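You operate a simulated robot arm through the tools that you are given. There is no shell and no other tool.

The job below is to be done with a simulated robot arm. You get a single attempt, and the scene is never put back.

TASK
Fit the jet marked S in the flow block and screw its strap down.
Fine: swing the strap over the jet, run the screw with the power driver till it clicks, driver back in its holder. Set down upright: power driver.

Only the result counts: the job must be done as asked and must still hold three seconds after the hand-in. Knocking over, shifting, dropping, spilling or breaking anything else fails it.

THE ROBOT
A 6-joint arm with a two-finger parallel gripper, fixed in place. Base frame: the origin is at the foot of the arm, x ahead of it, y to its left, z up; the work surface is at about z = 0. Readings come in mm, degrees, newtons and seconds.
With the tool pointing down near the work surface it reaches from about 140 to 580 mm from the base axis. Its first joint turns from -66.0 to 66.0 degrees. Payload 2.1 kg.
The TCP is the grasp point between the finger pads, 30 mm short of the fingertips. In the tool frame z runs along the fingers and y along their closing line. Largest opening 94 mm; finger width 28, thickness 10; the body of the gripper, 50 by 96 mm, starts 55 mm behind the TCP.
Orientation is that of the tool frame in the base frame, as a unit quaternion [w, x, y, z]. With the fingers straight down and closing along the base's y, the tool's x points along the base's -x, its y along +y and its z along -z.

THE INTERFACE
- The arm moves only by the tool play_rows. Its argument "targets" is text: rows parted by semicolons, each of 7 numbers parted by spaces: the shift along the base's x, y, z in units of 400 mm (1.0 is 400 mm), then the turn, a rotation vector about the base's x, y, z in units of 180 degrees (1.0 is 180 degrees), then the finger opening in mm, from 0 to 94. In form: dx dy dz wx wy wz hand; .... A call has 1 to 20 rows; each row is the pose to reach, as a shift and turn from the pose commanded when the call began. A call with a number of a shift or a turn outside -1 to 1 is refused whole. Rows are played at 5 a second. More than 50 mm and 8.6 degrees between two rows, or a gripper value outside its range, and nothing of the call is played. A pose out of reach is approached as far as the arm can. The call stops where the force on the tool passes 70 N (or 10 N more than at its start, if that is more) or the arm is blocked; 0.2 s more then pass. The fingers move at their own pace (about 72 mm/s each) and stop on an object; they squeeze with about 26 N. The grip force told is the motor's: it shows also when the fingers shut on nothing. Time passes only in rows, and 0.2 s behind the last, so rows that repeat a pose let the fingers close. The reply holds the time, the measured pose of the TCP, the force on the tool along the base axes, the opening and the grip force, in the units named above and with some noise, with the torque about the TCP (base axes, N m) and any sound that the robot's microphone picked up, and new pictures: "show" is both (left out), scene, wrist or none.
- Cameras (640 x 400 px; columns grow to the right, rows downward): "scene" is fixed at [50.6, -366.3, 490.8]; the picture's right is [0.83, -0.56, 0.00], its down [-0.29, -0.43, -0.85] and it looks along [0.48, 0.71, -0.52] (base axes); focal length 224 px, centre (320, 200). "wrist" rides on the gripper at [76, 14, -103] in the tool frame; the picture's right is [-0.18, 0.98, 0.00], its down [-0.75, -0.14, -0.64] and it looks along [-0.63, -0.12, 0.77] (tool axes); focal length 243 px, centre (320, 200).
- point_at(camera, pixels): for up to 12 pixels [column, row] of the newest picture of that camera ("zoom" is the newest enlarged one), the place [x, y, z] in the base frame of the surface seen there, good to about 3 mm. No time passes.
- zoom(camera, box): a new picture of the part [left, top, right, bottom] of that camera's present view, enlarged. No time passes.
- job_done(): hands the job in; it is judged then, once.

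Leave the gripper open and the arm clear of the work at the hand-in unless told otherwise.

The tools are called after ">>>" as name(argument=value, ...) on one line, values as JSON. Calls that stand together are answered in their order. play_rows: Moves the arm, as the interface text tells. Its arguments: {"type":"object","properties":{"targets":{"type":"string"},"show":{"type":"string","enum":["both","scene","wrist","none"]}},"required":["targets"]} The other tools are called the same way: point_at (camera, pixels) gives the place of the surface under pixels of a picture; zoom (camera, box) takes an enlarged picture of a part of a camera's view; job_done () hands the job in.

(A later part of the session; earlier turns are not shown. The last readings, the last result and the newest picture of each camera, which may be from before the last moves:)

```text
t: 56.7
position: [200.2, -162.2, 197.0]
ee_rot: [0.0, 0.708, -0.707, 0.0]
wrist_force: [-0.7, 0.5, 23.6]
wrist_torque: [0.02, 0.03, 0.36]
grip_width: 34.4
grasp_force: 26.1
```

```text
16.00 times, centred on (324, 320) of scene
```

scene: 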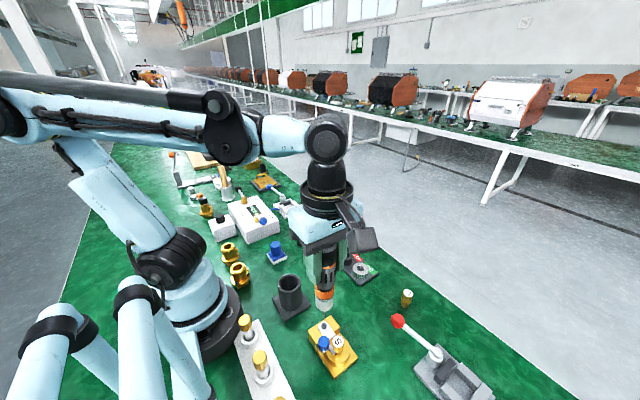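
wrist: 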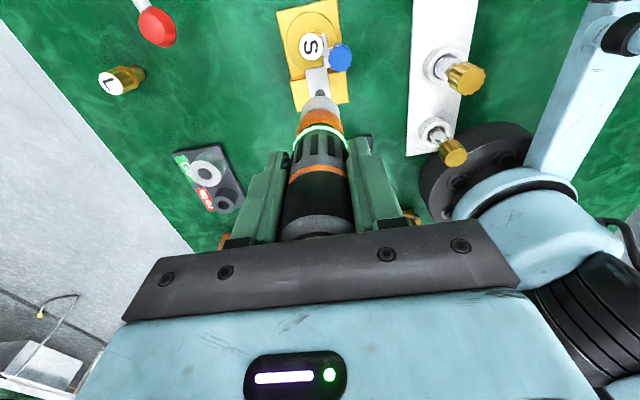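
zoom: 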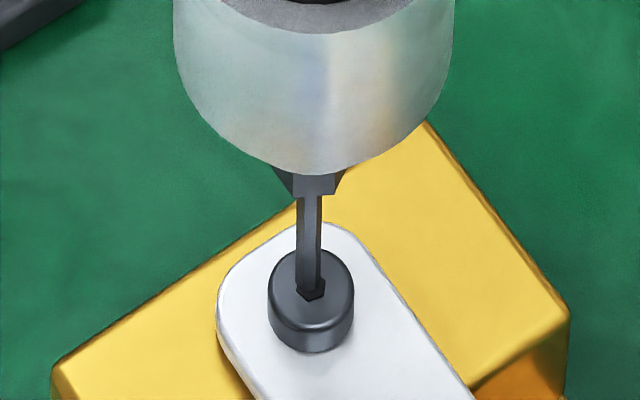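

Torque is now 0.36 and creeping up – it's tightening. I keep pressing.

>>> play_rows(targets="0 0 0 0 0 0 30; 0 0 0 0 0 0 30; 0 0 0 0 0 0 30; 0 0 0 0 0 0 30; 0 0 0 0 0 0 30; 0 0 0 0 0 0 30; 0 0 0 0 0 0 30; 0 0 0 0 0 0 30; 0 0 0 0 0 0 30; 0 0 0 0 0 0 30", show="none")

>>> zoom(camera="scene", box=[318, 314, 331, 326])

>>> zoom(camera="wrist", box=[280, 80, 360, 160])

```text
t: 58.9
position: [199.5, -161.3, 196.8]
ee_rot: [-0.001, 0.707, -0.707, 0.0]
wrist_force: [0.7, 0.6, 16.4]
wrist_torque: [0.0, -0.02, 0.31]
grip_width: 34.4
grasp_force: 26.4
```

```text
16.00 times, centred on (324, 320) of scene
```

zoom: 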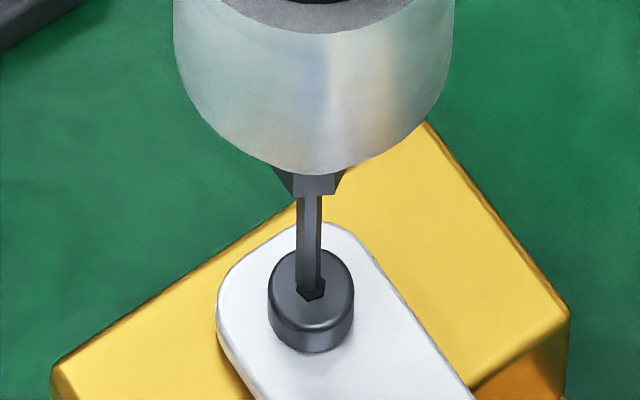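

```text
5.00 times, centred on (320, 120) of wrist
```

zoom: 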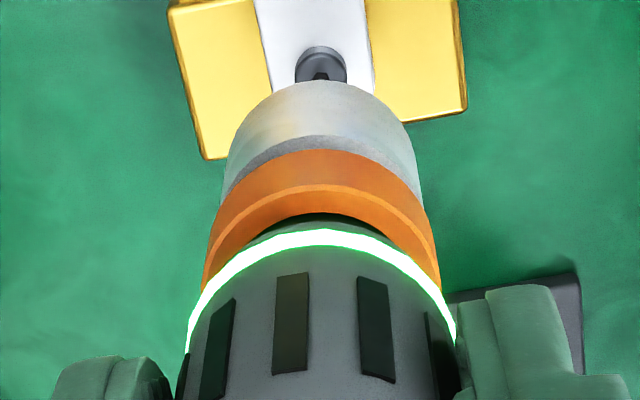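

Push has eased to about 19 N net and torque hovers near 0.31. I'll step down 0.5 mm to press firmer and watch torque and hex orientation in short intervals.

>>> play_rows(targets="0 0 -0.00075 0 0 0 30; 0 0 -0.0015 0 0 0 30", show="none")

>>> zoom(camera="scene", box=[318, 314, 331, 326])

>>> play_rows(targets="0 0 0 0 0 0 30", show="none")

>>> zoom(camera="scene", box=[318, 314, 331, 326])

```text
t: 59.5
position: [199.7, -161.9, 196.2]
ee_rot: [0.0, -0.707, 0.707, 0.001]
wrist_force: [-2.5, -0.7, 26.2]
wrist_torque: [0.05, 0.33, 0.28]
grip_width: 34.7
grasp_force: 26.0
```

```text
16.00 times, centred on (324, 320) of scene
```

zoom: 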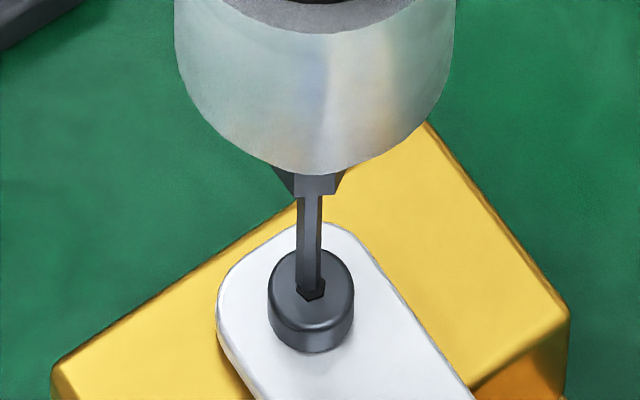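

```text
t: 59.9
position: [200.1, -161.7, 196.3]
ee_rot: [-0.001, -0.707, 0.707, 0.0]
wrist_force: [-2.4, -1.2, 25.4]
wrist_torque: [-0.03, 0.39, 0.33]
grip_width: 34.7
grasp_force: 25.9
```

```text
16.00 times, centred on (324, 320) of scene
```

zoom: 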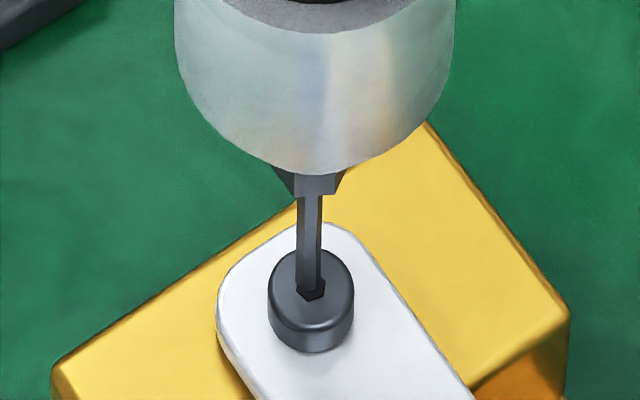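

Torque stays around 0.31. I'll hold a longer 4 s, following very slowly downward so the push doesn't fade, and listen.

>>> play_rows(targets="0 0 -0.0001 0 0 0 30; 0 0 -0.0002 0 0 0 30; 0 0 -0.0003 0 0 0 30; 0 0 -0.0004 0 0 0 30; 0 0 -0.0005 0 0 0 30; 0 0 -0.0006 0 0 0 30; 0 0 -0.0007 0 0 0 30; 0 0 -0.0008 0 0 0 30; 0 0 -0.0009 0 0 0 30; 0 0 -0.001 0 0 0 30; 0 0 -0.0011 0 0 0 30; 0 0 -0.0012 0 0 0 30; 0 0 -0.0013 0 0 0 30; 0 0 -0.0014 0 0 0 30; 0 0 -0.0015 0 0 0 30; 0 0 -0.0016 0 0 0 30; 0 0 -0.0017 0 0 0 30; 0 0 -0.0018 0 0 0 30; 0 0 -0.0019 0 0 0 30; 0 0 -0.002 0 0 0 30", show="both")

>>> zoom(camera="scene", box=[318, 314, 331, 326])

>>> zoom(camera="wrist", box=[280, 80, 360, 160])

```text
t: 64.1
position: [200.1, -161.5, 194.1]
ee_rot: [0.0, -0.707, 0.707, 0.0]
wrist_force: [4.0, 0.2, 9.3]
wrist_torque: [0.09, -0.59, 0.37]
grip_width: 34.4
grasp_force: 25.7
```

scene: 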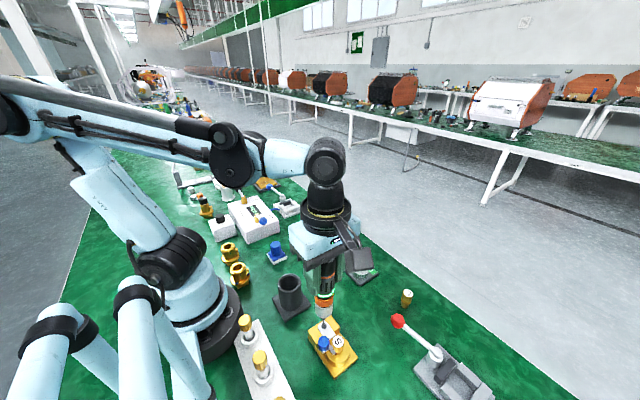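
wrist: 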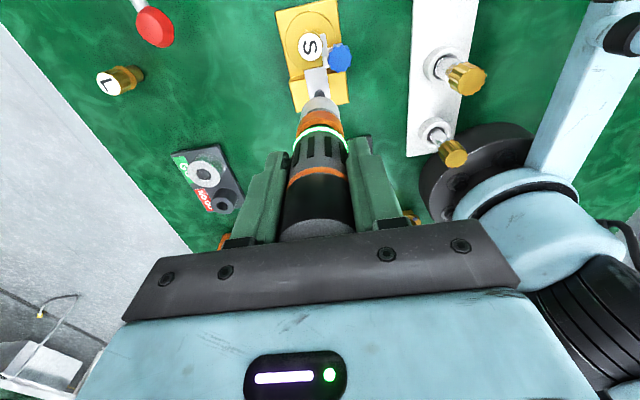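

```text
16.00 times, centred on (324, 320) of scene
```

zoom: 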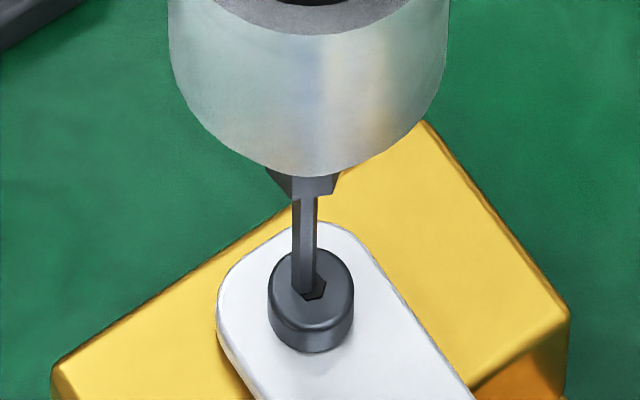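

```text
5.00 times, centred on (320, 120) of wrist
```

zoom: 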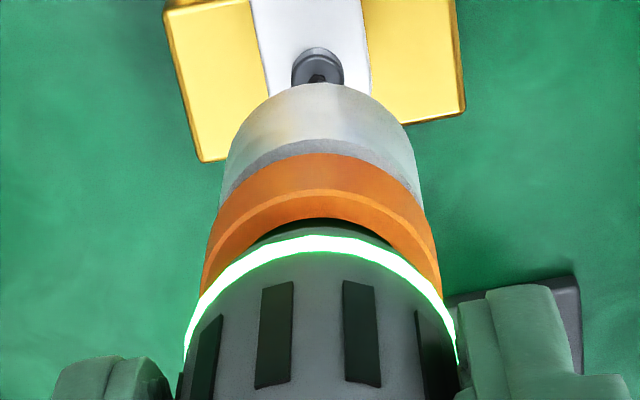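

The bit now sits left of the hex (bit at col 304, hex at 314) and the driver has rotated slightly in the grip, so the tip was not properly in the socket. I lift 6 mm to see and re-align.

>>> play_rows(targets="0 0 0.005 0 0 0 30; 0 0 0.01 0 0 0 30; 0 0 0.015 0 0 0 30; 0 0 0.015 0 0 0 30; 0 0 0.015 0 0 0 30", show="wrist")

>>> zoom(camera="scene", box=[318, 314, 331, 326])

>>> zoom(camera="scene", box=[300, 260, 350, 345])

>>> zoom(camera="wrist", box=[280, 70, 360, 160])

```text
t: 65.3
position: [199.4, -162.9, 200.2]
ee_rot: [0.0, 0.707, -0.707, 0.0]
wrist_force: [0.7, 0.0, -2.9]
wrist_torque: [0.01, 0.0, 0.0]
grip_width: 34.3
grasp_force: 26.4
```

wrist: 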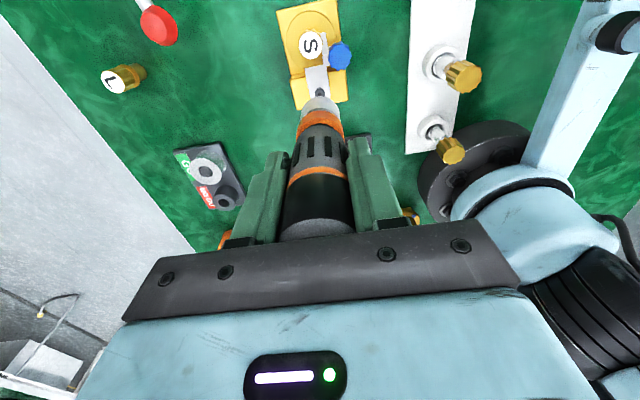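

```text
16.00 times, centred on (324, 320) of scene
```

zoom: 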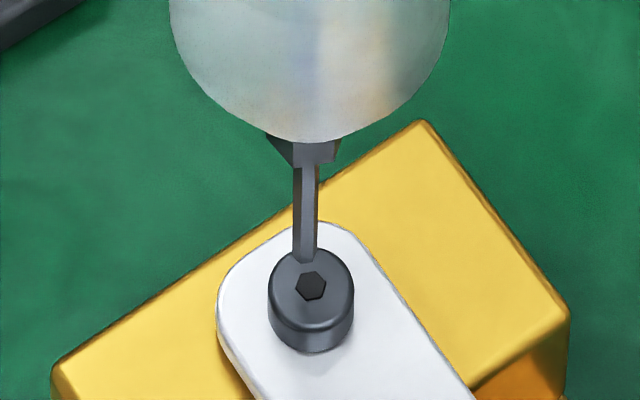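

```text
4.71 times, centred on (325, 302) of scene
```

zoom: 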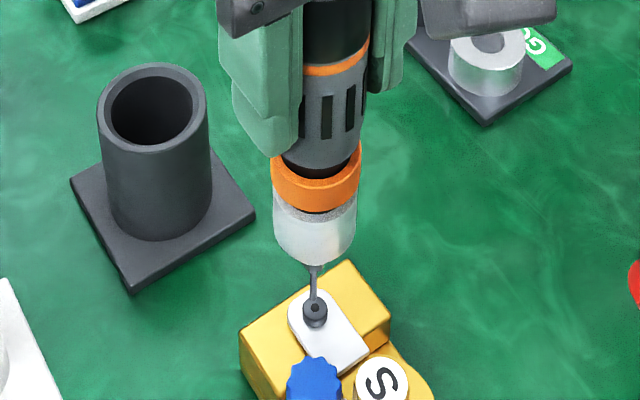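

```text
4.44 times, centred on (320, 115) of wrist
```

zoom: 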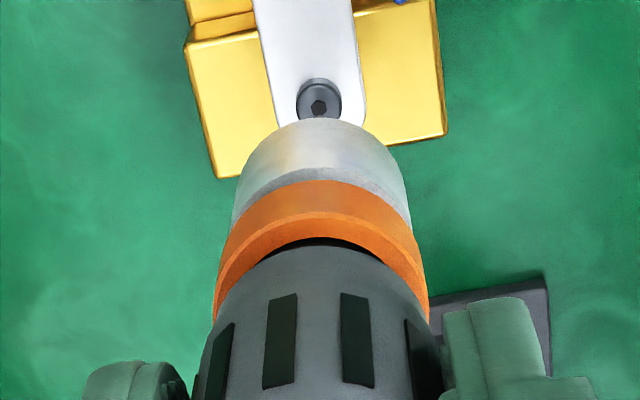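

The lifted view shows the bit tip about 0.5 mm left and about 1.1 mm beyond the hex (allowing for the bit's own radius). I shift (-0.2,-1.2) and come down to about 2 mm above the head to verify.

>>> play_rows(targets="-0.0005 -0.003 0 0 0 0 30; -0.0005 -0.003 -0.005 0 0 0 30; -0.0005 -0.003 -0.01 0 0 0 30; -0.0005 -0.003 -0.01 0 0 0 30; -0.0005 -0.003 -0.01 0 0 0 30", show="none")

>>> zoom(camera="scene", box=[318, 314, 331, 326])

```text
t: 66.5
position: [200.8, -162.7, 197.5]
ee_rot: [0.0, -0.707, 0.707, 0.0]
wrist_force: [0.3, -0.4, -3.6]
wrist_torque: [0.03, -0.04, 0.0]
grip_width: 34.6
grasp_force: 25.7
```

```text
16.00 times, centred on (324, 320) of scene
```

zoom: 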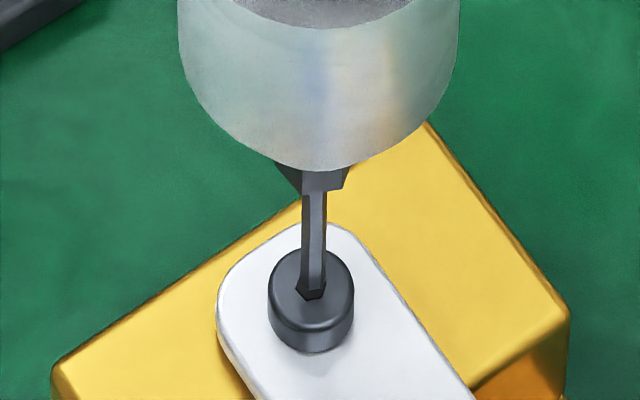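

Much closer: bit centre col ≈313.5 vs hex 311. I nudge 0.3 mm left and lower 1 mm more.

>>> play_rows(targets="-0.0006 0.0004 0 0 0 0 30; -0.0006 0.0004 -0.0025 0 0 0 30; -0.0006 0.0004 -0.0025 0 0 0 30", show="none")

>>> zoom(camera="scene", box=[318, 314, 331, 326])

```text
t: 67.3
position: [199.9, -162.1, 195.7]
ee_rot: [0.0, -0.707, 0.707, 0.0]
wrist_force: [0.0, -0.5, -2.8]
wrist_torque: [0.01, 0.01, 0.0]
grip_width: 34.6
grasp_force: 25.9
```

```text
16.00 times, centred on (324, 320) of scene
```

zoom: 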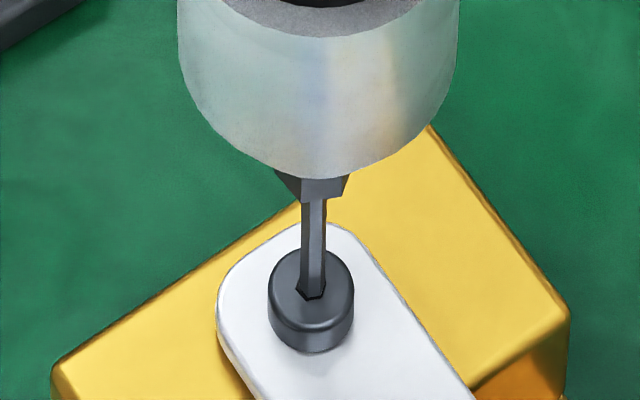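

The bit now covers the hex almost completely. Lowering 2 mm in 0.5 mm steps.

>>> play_rows(targets="-0.0002 0.0001 -0.00125 0 0 0 30; -0.0002 0.0001 -0.0025 0 0 0 30; -0.0002 0.0001 -0.00375 0 0 0 30; -0.0002 0.0001 -0.005 0 0 0 30", show="none")

>>> zoom(camera="scene", box=[318, 314, 331, 326])

```text
t: 68.3
position: [200.3, -163.0, 194.8]
ee_rot: [0.0, 0.707, -0.707, 0.0]
wrist_force: [0.5, -0.1, 12.6]
wrist_torque: [-0.01, -0.13, 0.33]
grip_width: 33.8
grasp_force: 26.4
```

```text
16.00 times, centred on (324, 320) of scene
```

zoom: 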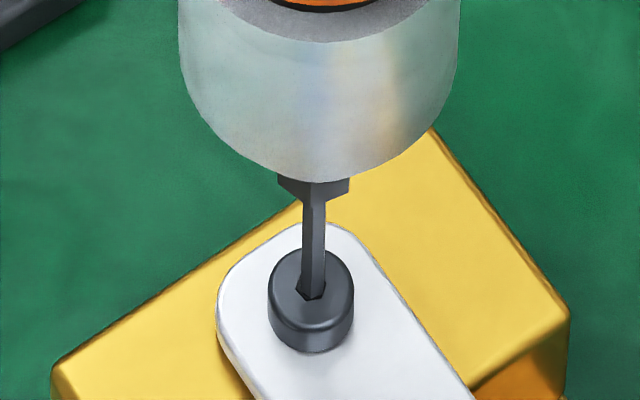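

Running again (0.33 N·m at 16 N push). Holding a moment and checking both views.

>>> play_rows(targets="0 0 0 0 0 0 30; 0 0 0 0 0 0 30", show="wrist")

>>> zoom(camera="scene", box=[318, 314, 331, 326])

>>> zoom(camera="wrist", box=[280, 80, 360, 160])

```text
t: 68.9
position: [200.5, -162.9, 193.1]
ee_rot: [0.0, -0.707, 0.707, 0.0]
wrist_force: [2.3, -0.6, 9.9]
wrist_torque: [-0.12, -0.38, 0.37]
grip_width: 34.4
grasp_force: 26.0
```

wrist: 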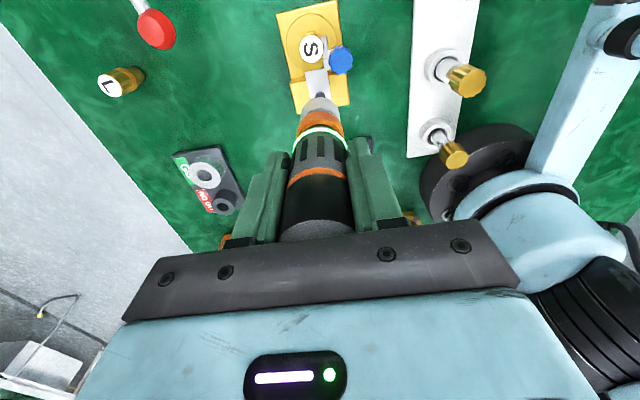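

```text
16.00 times, centred on (324, 320) of scene
```

zoom: 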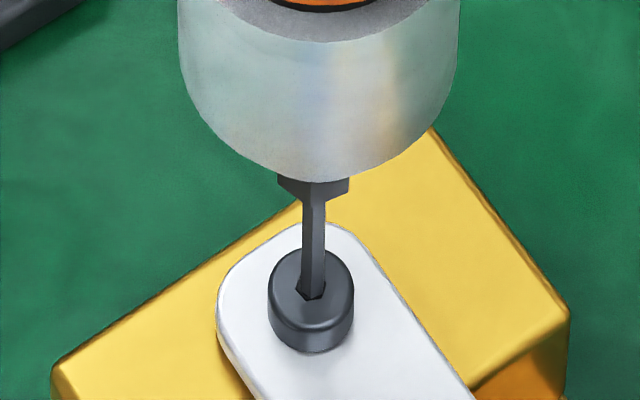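

```text
5.00 times, centred on (320, 120) of wrist
```

zoom: 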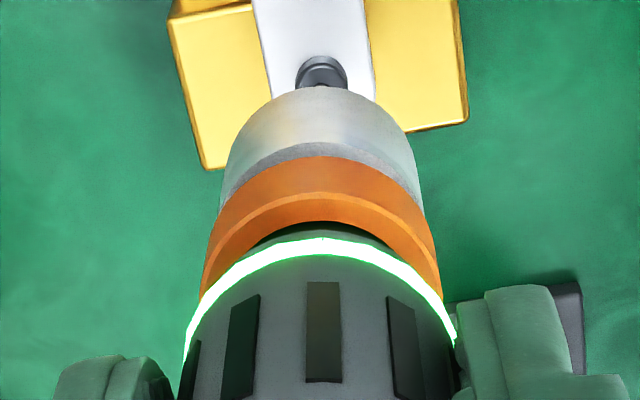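

The driver's body is creeping round in the pads (ribs moved), so the grip friction is shared between push and torque. I'll ease the downward push slightly (+0.2 mm) so more friction is left for torque, and read.

>>> play_rows(targets="0 0 0.0003 0 0 0 30; 0 0 0.0005 0 0 0 30; 0 0 0.0005 0 0 0 30", show="none")

>>> zoom(camera="wrist", box=[280, 80, 360, 160])

```text
t: 69.7
position: [201.1, -161.7, 193.5]
ee_rot: [0.0, -0.707, 0.707, 0.001]
wrist_force: [1.3, -2.5, 9.2]
wrist_torque: [-0.41, -0.16, 0.34]
grip_width: 34.2
grasp_force: 26.0
```

```text
5.00 times, centred on (320, 120) of wrist
```

zoom: 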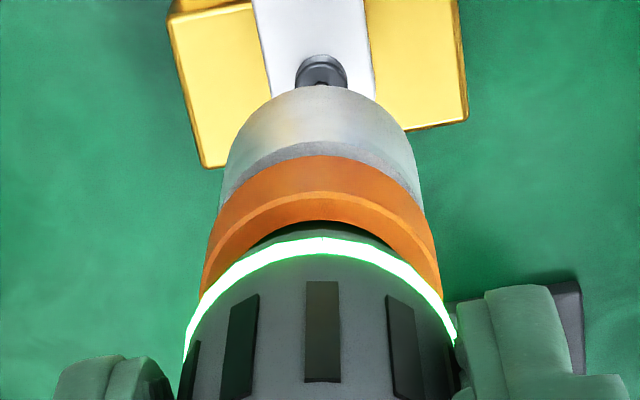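

The body isn't turning now, torque about 0.34. I track the bit's orientation over short holds to see whether the screw itself turns.

>>> zoom(camera="scene", box=[318, 314, 331, 326])

>>> play_rows(targets="0 0 0 0 0 0 30; 0 0 0 0 0 0 30; 0 0 0 0 0 0 30; 0 0 0 0 0 0 30; 0 0 0 0 0 0 30", show="none")

>>> zoom(camera="scene", box=[318, 314, 331, 326])

>>> zoom(camera="wrist", box=[280, 80, 360, 160])

```text
16.00 times, centred on (324, 320) of scene
```

zoom: 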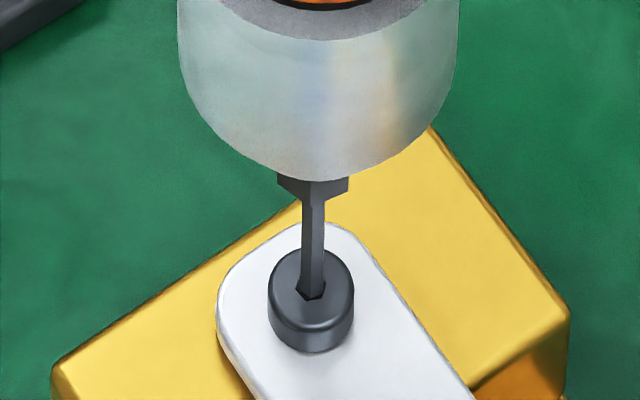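

```text
t: 70.9
position: [199.8, -162.2, 193.8]
ee_rot: [0.0, 0.707, -0.707, -0.001]
wrist_force: [0.6, -2.7, 8.1]
wrist_torque: [-0.43, -0.02, 0.35]
grip_width: 34.1
grasp_force: 26.3
```

```text
16.00 times, centred on (324, 320) of scene
```

zoom: 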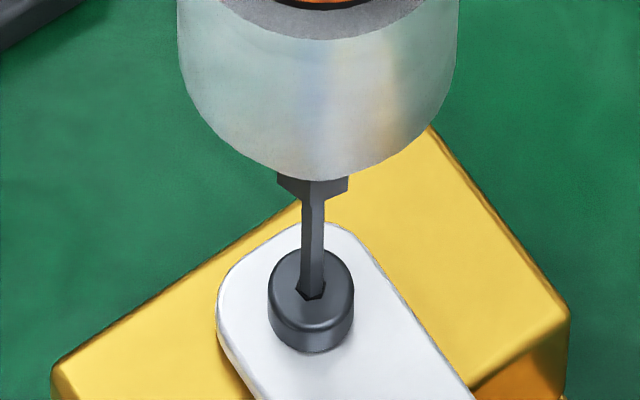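

```text
5.00 times, centred on (320, 120) of wrist
```

zoom: 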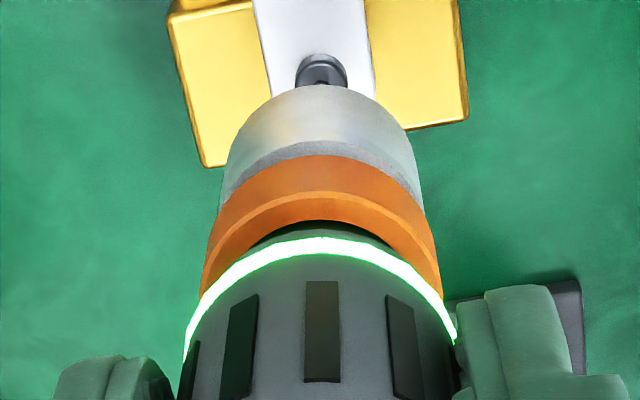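

Everything is static at about 0.35 N·m: friction on my pads limits what I can give, since axial push and torque share it. Better to set the driver back in its holder and re-grip lower with the palm against its cap, so the push goes through the palm. First lift clear and check the screw.

>>> play_rows(targets="0 0 0.01 0 0 0 30; 0 0 0.03 0 0 0 30; 0 0 0.08 0 0 0 30; 0 0 0.13 0 0 0 30; 0 0 0.209 0 0 0 30; 0 0 0.209 0 0 0 30", show="both")

>>> zoom(camera="scene", box=[312, 308, 337, 332])

>>> zoom(camera="scene", box=[300, 200, 350, 285])

```text
t: 72.3
position: [200.0, -162.0, 277.6]
ee_rot: [-0.001, -0.707, 0.707, 0.0]
wrist_force: [0.0, -0.3, -3.1]
wrist_torque: [0.05, 0.02, 0.03]
grip_width: 34.3
grasp_force: 26.2
```

scene: 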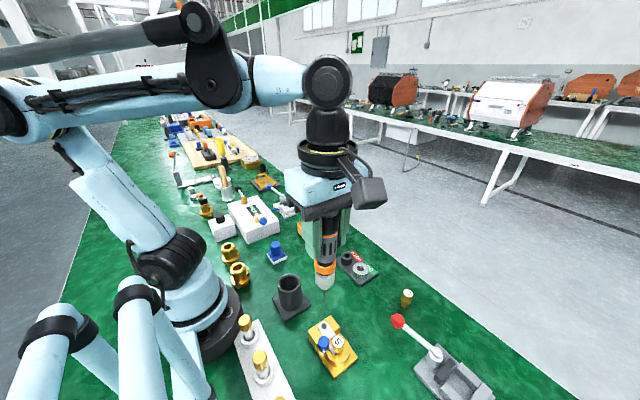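
wrist: 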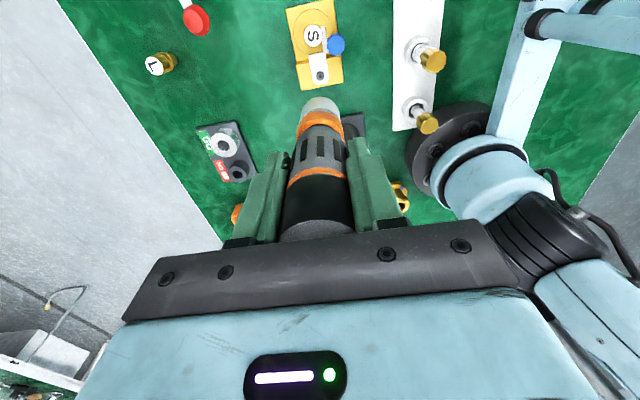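

```text
16.00 times, centred on (324, 320) of scene
```

zoom: 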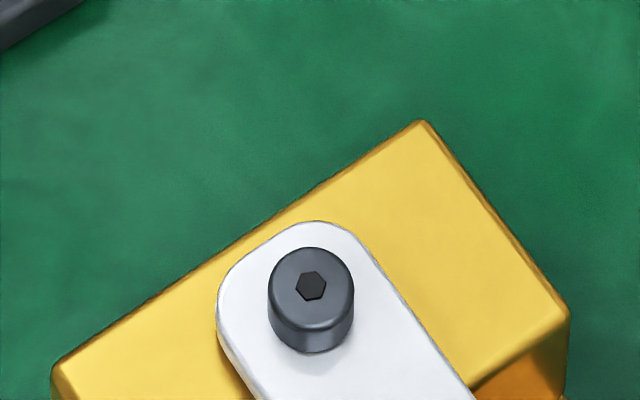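

```text
4.71 times, centred on (325, 242) of scene
```

zoom: 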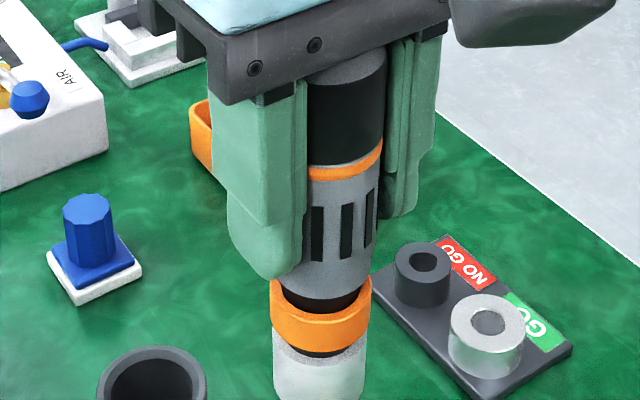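

The screw head is intact; the driver slid up a few mm in the pads. Now carrying it back above its holder.

>>> play_rows(targets="-0.0087 0.0535 0 0 0 0 30; -0.0175 0.107 0 0 0 0 30; -0.0262 0.1605 0 0 0 0 30; -0.035 0.214 0 0 0 0 30; -0.0437 0.2675 0 0 0 0 30; -0.0437 0.2675 0 0 0 0 30; -0.0437 0.2675 0 0 0 0 30", show="both")

>>> zoom(camera="scene", box=[260, 225, 320, 320])

>>> zoom(camera="wrist", box=[260, 30, 380, 150])

```text
t: 73.9
position: [182.8, -54.7, 276.1]
ee_rot: [0.0, -0.707, 0.708, 0.0]
wrist_force: [0.1, 0.4, -3.7]
wrist_torque: [0.0, -0.02, -0.02]
grip_width: 34.1
grasp_force: 26.2
```

scene: 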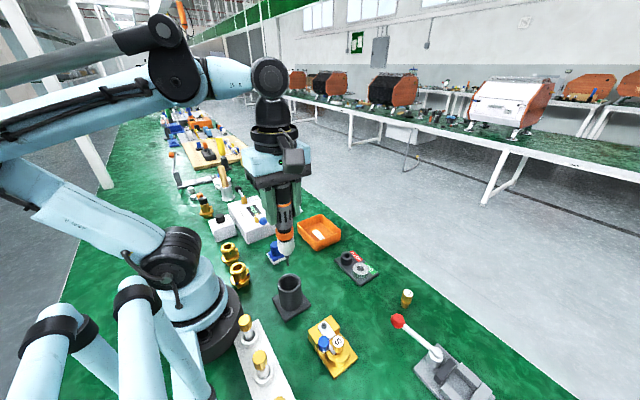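
wrist: 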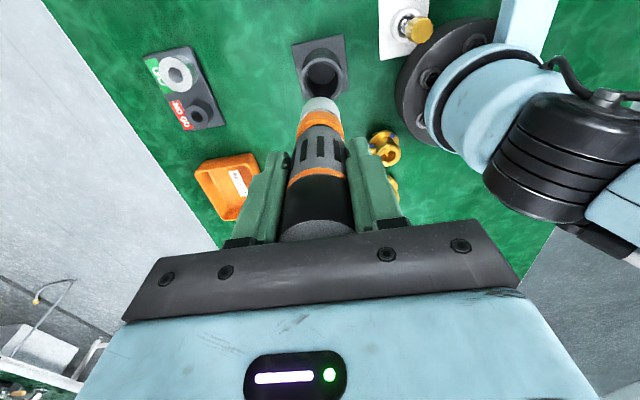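

```text
4.21 times, centred on (290, 272) of scene
```

zoom: 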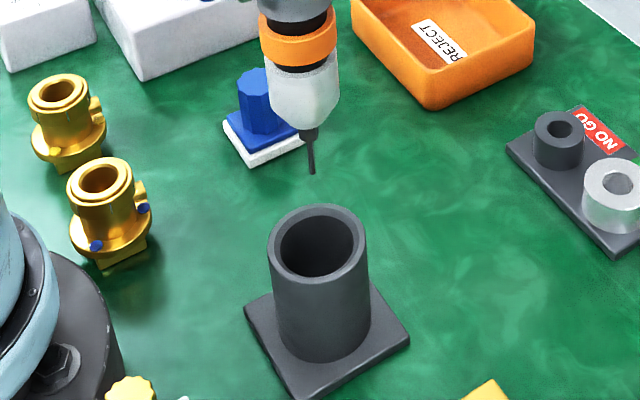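

```text
3.33 times, centred on (320, 90) of wrist
```

zoom: 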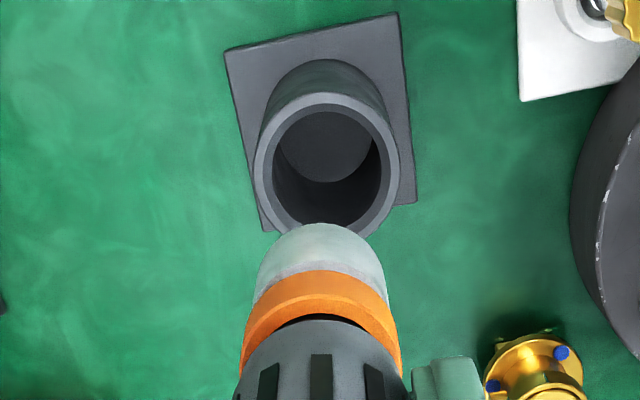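

The bit tip appears higher than before, so the driver slid up in the grip. Measuring it precisely.

>>> zoom(camera="scene", box=[275, 235, 305, 275])

>>> point_at(camera="scene", pixels=[[288, 261], [288, 262], [288, 263], [288, 264], [288, 259], [287, 257]])

```text
10.00 times, centred on (290, 255) of scene
```

zoom: 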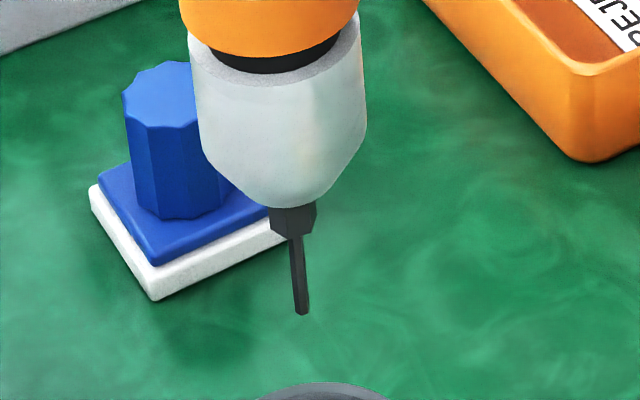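

```text
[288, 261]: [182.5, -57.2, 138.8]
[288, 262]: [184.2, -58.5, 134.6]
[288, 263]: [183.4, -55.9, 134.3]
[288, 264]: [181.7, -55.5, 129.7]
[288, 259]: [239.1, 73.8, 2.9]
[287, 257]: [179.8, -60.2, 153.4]
```

The slip is about 6 mm (tip now ≈151.5 mm below the TCP). Alignment over the tube is unchanged, so I lower straight down into the holder, slowly at the end.

>>> play_rows(targets="0 0 -0.04 0 0 0 30; 0 0 -0.09 0 0 0 30; 0 0 -0.14 0 0 0 30; 0 0 -0.19 0 0 0 30; 0 0 -0.23 0 0 0 30; 0 0 -0.255 0 0 0 30; 0 0 -0.265 0 0 0 30; 0 0 -0.27 0 0 0 30; 0 0 -0.275 0 0 0 30; 0 0 -0.275 0 0 0 30", show="both")

>>> zoom(camera="scene", box=[250, 210, 330, 325])

```text
t: 76.1
position: [182.5, -56.8, 167.2]
ee_rot: [0.0, 0.707, -0.707, 0.0]
wrist_force: [0.2, -0.5, -2.6]
wrist_torque: [0.02, 0.0, 0.0]
grip_width: 34.0
grasp_force: 26.3
```

scene: 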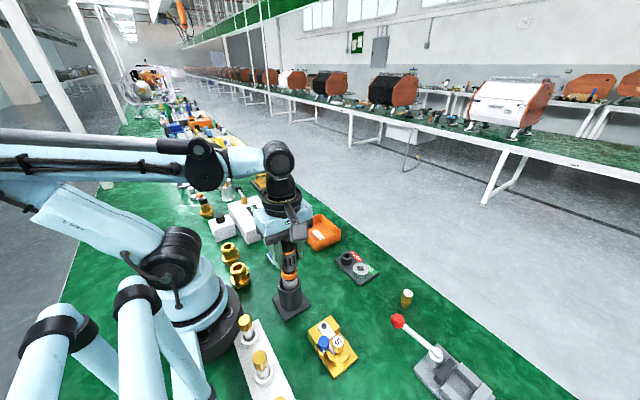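
wrist: 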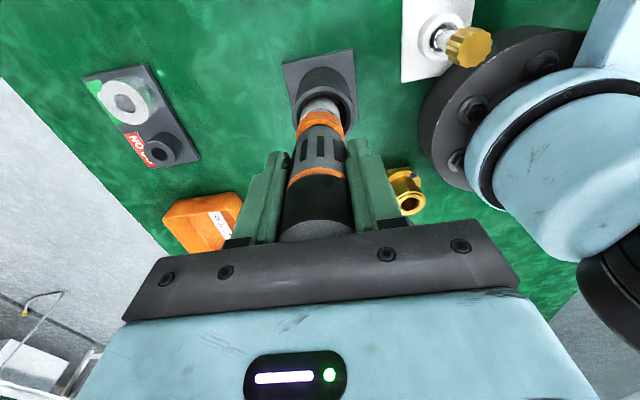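

```text
3.48 times, centred on (290, 268) of scene
```

zoom: 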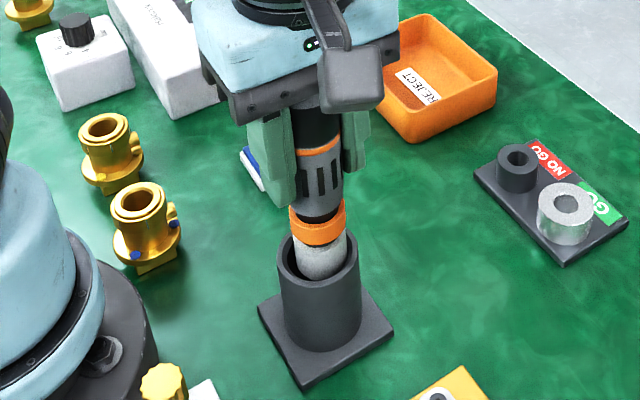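

Inside the tube with no contact yet. Continuing down in 1 mm steps until it seats.

>>> play_rows(targets="0 0 -0.0025 0 0 0 30; 0 0 -0.005 0 0 0 30; 0 0 -0.0075 0 0 0 30; 0 0 -0.01 0 0 0 30; 0 0 -0.0125 0 0 0 30", show="none")

```text
t: 77.3
position: [181.2, -55.2, 162.8]
ee_rot: [0.0, 0.708, -0.706, 0.0]
wrist_force: [1.0, 0.0, -3.2]
wrist_torque: [-0.01, 0.01, 0.0]
grip_width: 34.2
grasp_force: 25.8
```

>>> play_rows(targets="0 0 -0.0025 0 0 0 30; 0 0 -0.005 0 0 0 30; 0 0 -0.005 0 0 0 30", show="none")

>>> zoom(camera="scene", box=[250, 210, 330, 325])

```text
t: 78.1
position: [182.2, -55.6, 161.0]
ee_rot: [0.001, -0.707, 0.708, 0.0]
wrist_force: [-0.1, 2.8, 15.8]
wrist_torque: [0.39, 0.06, 0.0]
grip_width: 34.0
grasp_force: 25.7
```

```text
3.48 times, centred on (290, 268) of scene
```

zoom: 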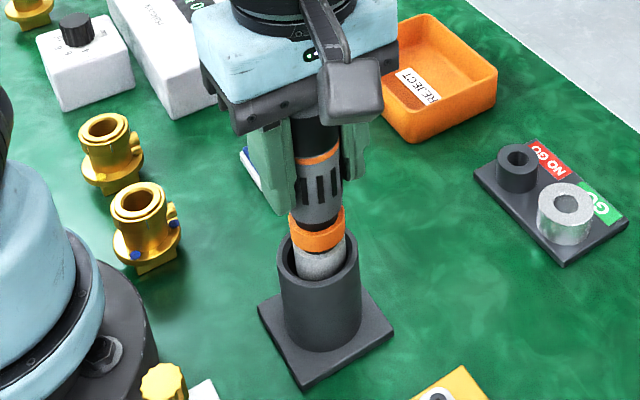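

Contact of about 19 N at T≈161. I zoom in to check it is seated like at the start.

>>> zoom(camera="scene", box=[270, 262, 310, 300])

>>> point_at(camera="zoom", pixels=[[250, 80], [255, 100], [255, 130], [260, 160], [265, 190], [265, 210]])

>>> zoom(camera="wrist", box=[270, 40, 370, 150])

```text
10.53 times, centred on (290, 281) of scene
```

zoom: 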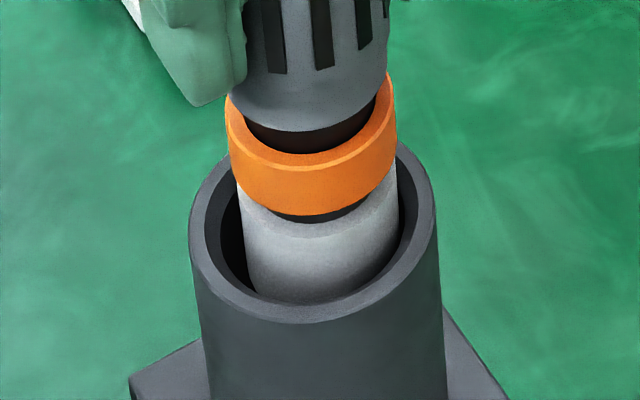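

```text
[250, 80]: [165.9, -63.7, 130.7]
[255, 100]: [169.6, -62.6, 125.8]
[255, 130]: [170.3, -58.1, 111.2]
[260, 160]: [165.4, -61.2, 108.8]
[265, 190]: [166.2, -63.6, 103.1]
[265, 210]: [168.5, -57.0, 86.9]
```

```text
3.64 times, centred on (320, 95) of wrist
```

zoom: 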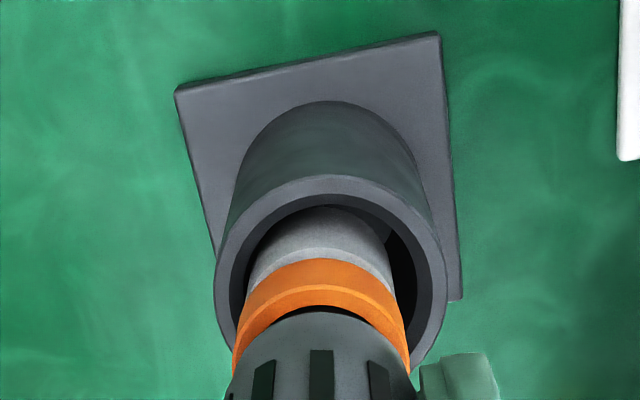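

Seated as before (tip ≈ z 9.5). I open the fingers and let the driver stand, then lower the hand to bring the palm onto the cap.

>>> play_rows(targets="0 0 0 0 0 0 40; 0 0 0 0 0 0 52; 0 0 0 0 0 0 60; 0 0 0 0 0 0 60; 0 0 -0.0025 0 0 0 60; 0 0 -0.005 0 0 0 60; 0 0 -0.0075 0 0 0 60", show="both")

>>> zoom(camera="scene", box=[260, 205, 320, 275])

>>> zoom(camera="wrist", box=[250, 80, 400, 250])

```text
t: 79.7
position: [183.2, -55.7, 157.3]
ee_rot: [0.0, -0.707, 0.707, 0.0]
wrist_force: [-0.4, 0.5, -0.5]
wrist_torque: [-0.03, 0.03, 0.01]
grip_width: 59.9
grasp_force: 0.0
```

scene: 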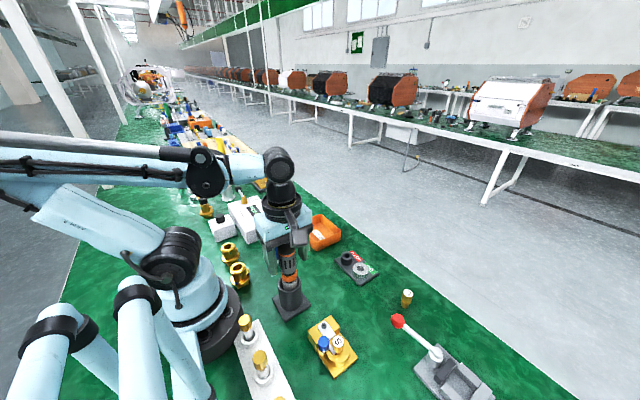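
wrist: 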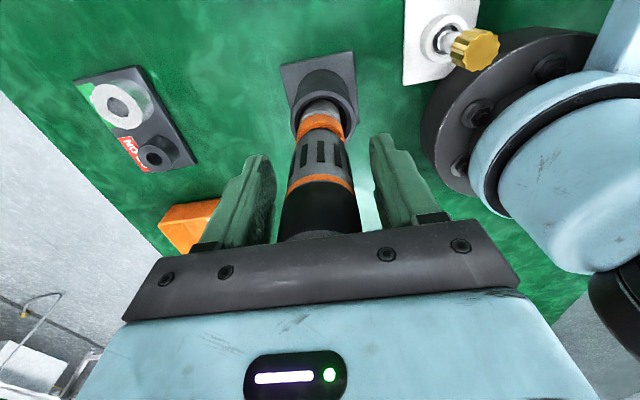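

```text
5.71 times, centred on (290, 240) of scene
```

zoom: 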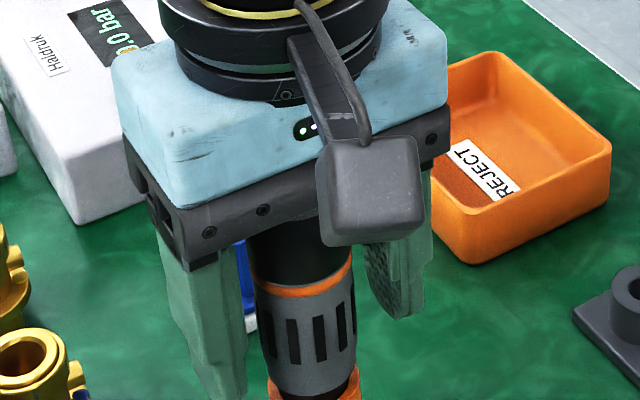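

```text
2.35 times, centred on (325, 165) of wrist
```

zoom: 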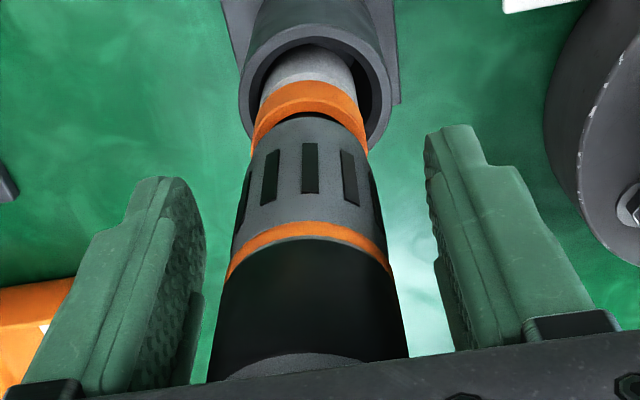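

The driver stands in the tube. Lowering the open hand in 1 mm steps until the palm touches the cap.

>>> play_rows(targets="0.004 0 -0.0025 0 0 0 60; 0.004 0 -0.005 0 0 0 60; 0.004 0 -0.0075 0 0 0 60", show="none")

```text
t: 80.5
position: [182.4, -54.6, 155.4]
ee_rot: [0.001, -0.707, 0.707, 0.0]
wrist_force: [0.9, 0.5, -0.2]
wrist_torque: [0.03, 0.03, 0.0]
grip_width: 59.9
grasp_force: 0.0
```

>>> play_rows(targets="0 0 -0.0025 0 0 0 60; 0 0 -0.005 0 0 0 60; 0 0 -0.005 0 0 0 60", show="none")

>>> zoom(camera="scene", box=[260, 205, 320, 275])

```text
t: 81.3
position: [183.8, -55.0, 152.9]
ee_rot: [0.0, -0.707, 0.707, 0.0]
wrist_force: [-0.6, -0.2, 12.1]
wrist_torque: [0.0, 0.01, -0.02]
grip_width: 60.0
grasp_force: 0.0
```

```text
5.71 times, centred on (290, 240) of scene
```

zoom: 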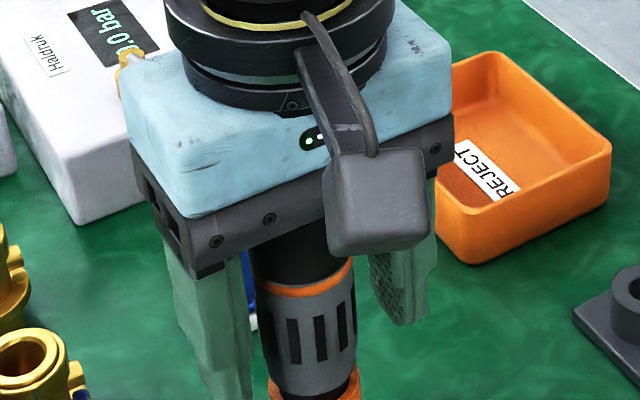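

Palm touches the cap (12 N). Closing the fingers here.

>>> play_rows(targets="0 0 0 0 0 0 48; 0 0 0 0 0 0 38; 0 0 0 0 0 0 28; 0 0 0 0 0 0 28; 0 0 0 0 0 0 28", show="none")

>>> zoom(camera="scene", box=[250, 210, 330, 325])

>>> zoom(camera="wrist", box=[250, 40, 400, 250])

```text
t: 82.5
position: [184.3, -56.1, 152.7]
ee_rot: [-0.002, -0.707, 0.707, 0.0]
wrist_force: [-6.5, 0.1, 26.0]
wrist_torque: [0.06, 0.85, 0.0]
grip_width: 36.1
grasp_force: 6.8
```

```text
3.48 times, centred on (290, 268) of scene
```

zoom: 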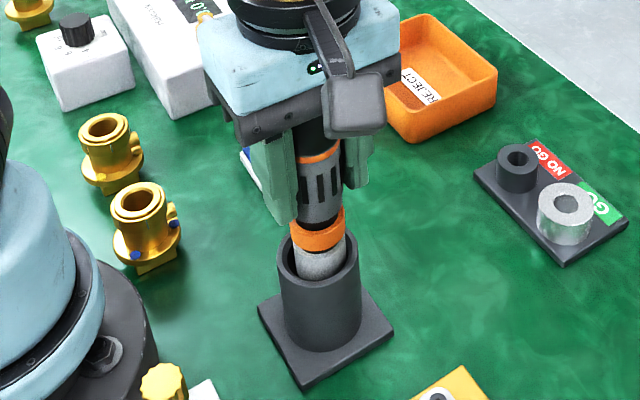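

```text
1.90 times, centred on (325, 145) of wrist
```

zoom: 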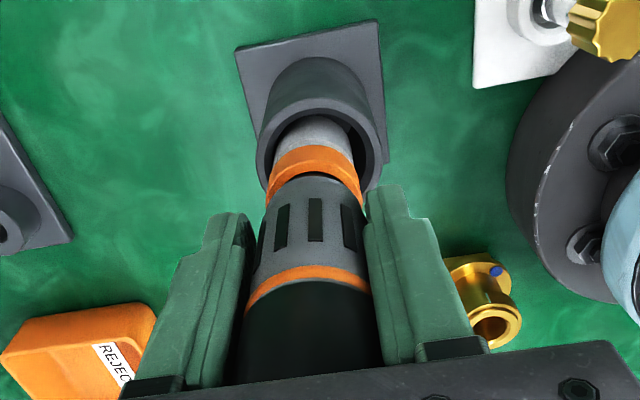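

Grip is only partly home (6.8 N) because the palm pins the cap. I raise 0.7 mm to relieve it and let the fingers settle.

>>> play_rows(targets="0 0 0.001 0 0 0 28; 0 0 0.0018 0 0 0 28; 0 0 0.0018 0 0 0 28; 0 0 0.0018 0 0 0 28", show="none")

```text
t: 83.5
position: [182.9, -55.0, 152.7]
ee_rot: [-0.001, -0.707, 0.707, 0.001]
wrist_force: [-8.8, -2.2, 0.3]
wrist_torque: [-0.16, 0.73, -0.03]
grip_width: 34.2
grasp_force: 25.5
```

Gripped at 25.5 N, with −9 N in x from my earlier x nudge. I take that nudge back and then lift straight up 110 mm.

>>> play_rows(targets="-0.002 0 0 0 0 0 28; -0.003 0 0.002 0 0 0 28; -0.003 0 0.02 0 0 0 28; -0.003 0 0.06 0 0 0 28; -0.003 0 0.1 0 0 0 28; -0.003 0 0.15 0 0 0 28; -0.003 0 0.2 0 0 0 28; -0.003 0 0.25 0 0 0 28; -0.003 0 0.3 0 0 0 28; -0.003 0 0.3 0 0 0 28", show="both")

>>> zoom(camera="scene", box=[250, 180, 330, 290])

>>> zoom(camera="scene", box=[275, 235, 305, 275])

```text
t: 85.7
position: [182.9, -55.0, 274.6]
ee_rot: [0.0, 0.707, -0.707, 0.0]
wrist_force: [0.1, -1.1, -3.3]
wrist_torque: [-0.03, 0.01, -0.05]
grip_width: 34.4
grasp_force: 25.9
```

scene: 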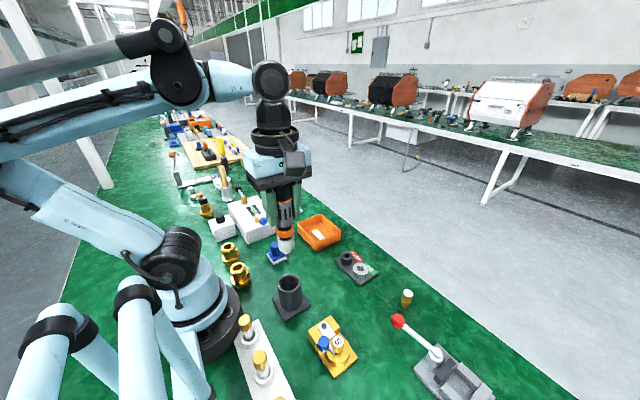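
wrist: 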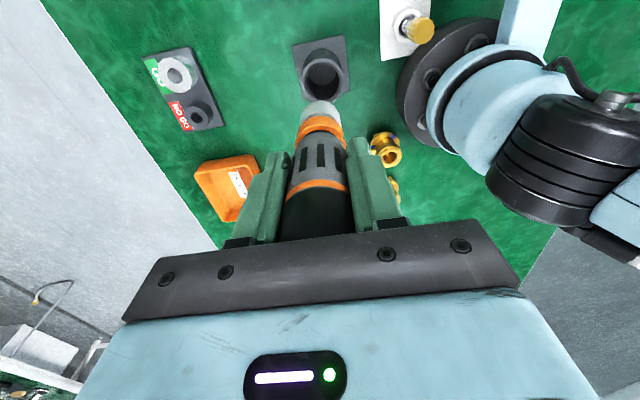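

```text
3.64 times, centred on (290, 235) of scene
```

zoom: 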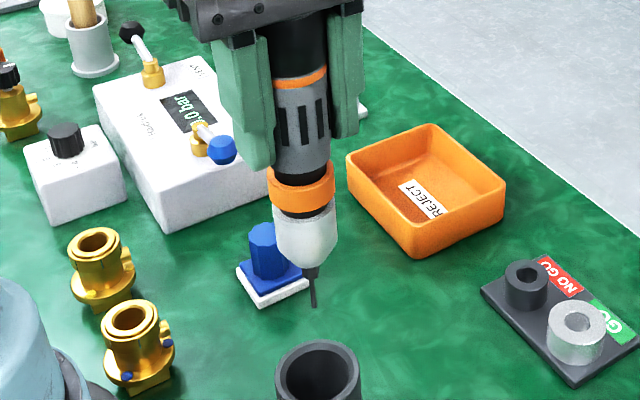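

```text
10.00 times, centred on (290, 255) of scene
```

zoom: 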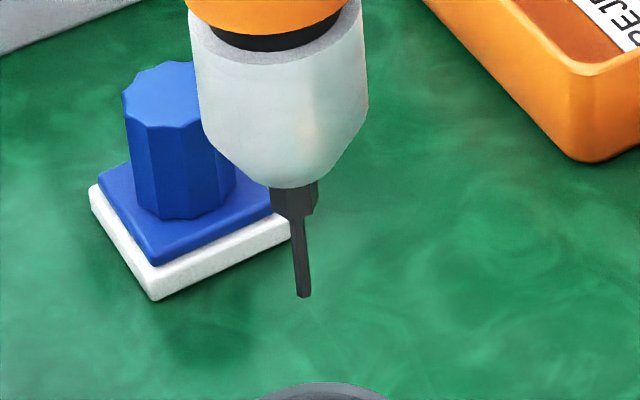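

The driver hangs plumb, tip ≈ 143 mm below the TCP. Moving back over the screw and lowering to about 6 mm above the head.

>>> play_rows(targets="0.0087 -0.0535 0 0 0 0 28; 0.0175 -0.107 0 0 0 0 28; 0.026 -0.1605 0 0 0 0 28; 0.035 -0.214 0 0 0 0 28; 0.0435 -0.267 0 0 0 0 28; 0.0435 -0.267 -0.06 0 0 0 28; 0.0435 -0.267 -0.12 0 0 0 28; 0.0435 -0.267 -0.17 0 0 0 28; 0.0435 -0.267 -0.2 0 0 0 28; 0.0435 -0.267 -0.2 0 0 0 28; 0.0435 -0.267 -0.2 0 0 0 28", show="wrist")

>>> zoom(camera="scene", box=[312, 308, 337, 332])

>>> zoom(camera="wrist", box=[280, 70, 360, 160])

```text
t: 88.1
position: [201.5, -161.8, 192.3]
ee_rot: [0.0, 0.707, -0.707, -0.001]
wrist_force: [0.0, -0.3, -3.1]
wrist_torque: [-0.03, -0.03, 0.0]
grip_width: 34.3
grasp_force: 25.8
```

wrist: 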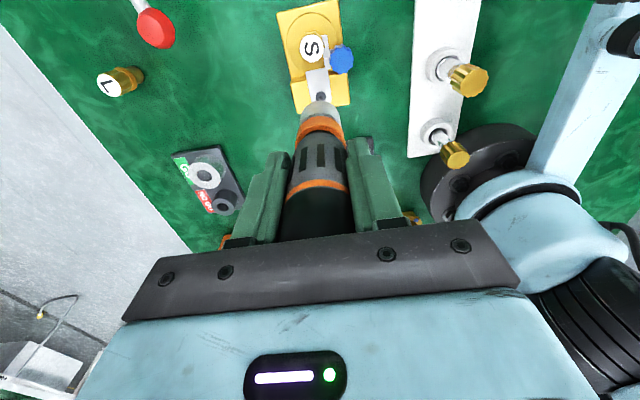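

```text
16.00 times, centred on (324, 320) of scene
```

zoom: 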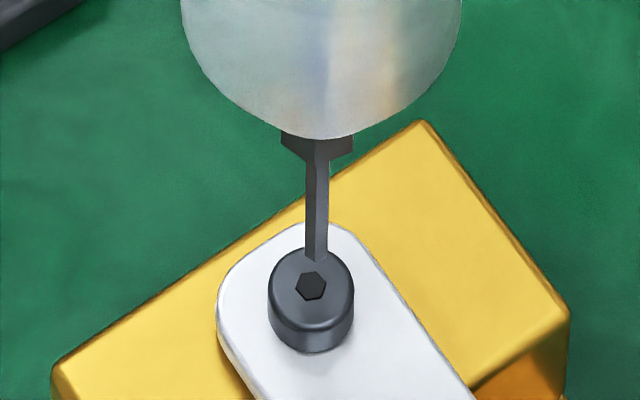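

```text
4.44 times, centred on (320, 115) of wrist
```

zoom: 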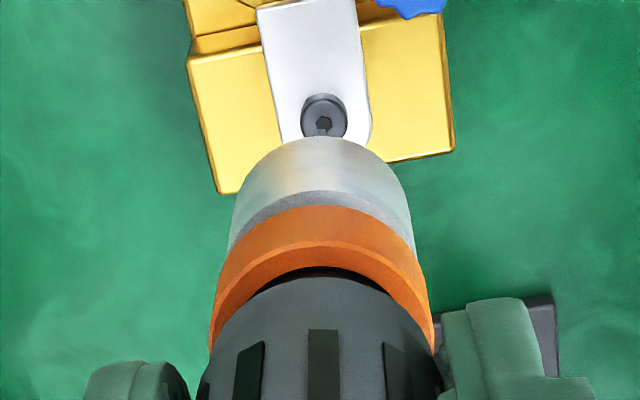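

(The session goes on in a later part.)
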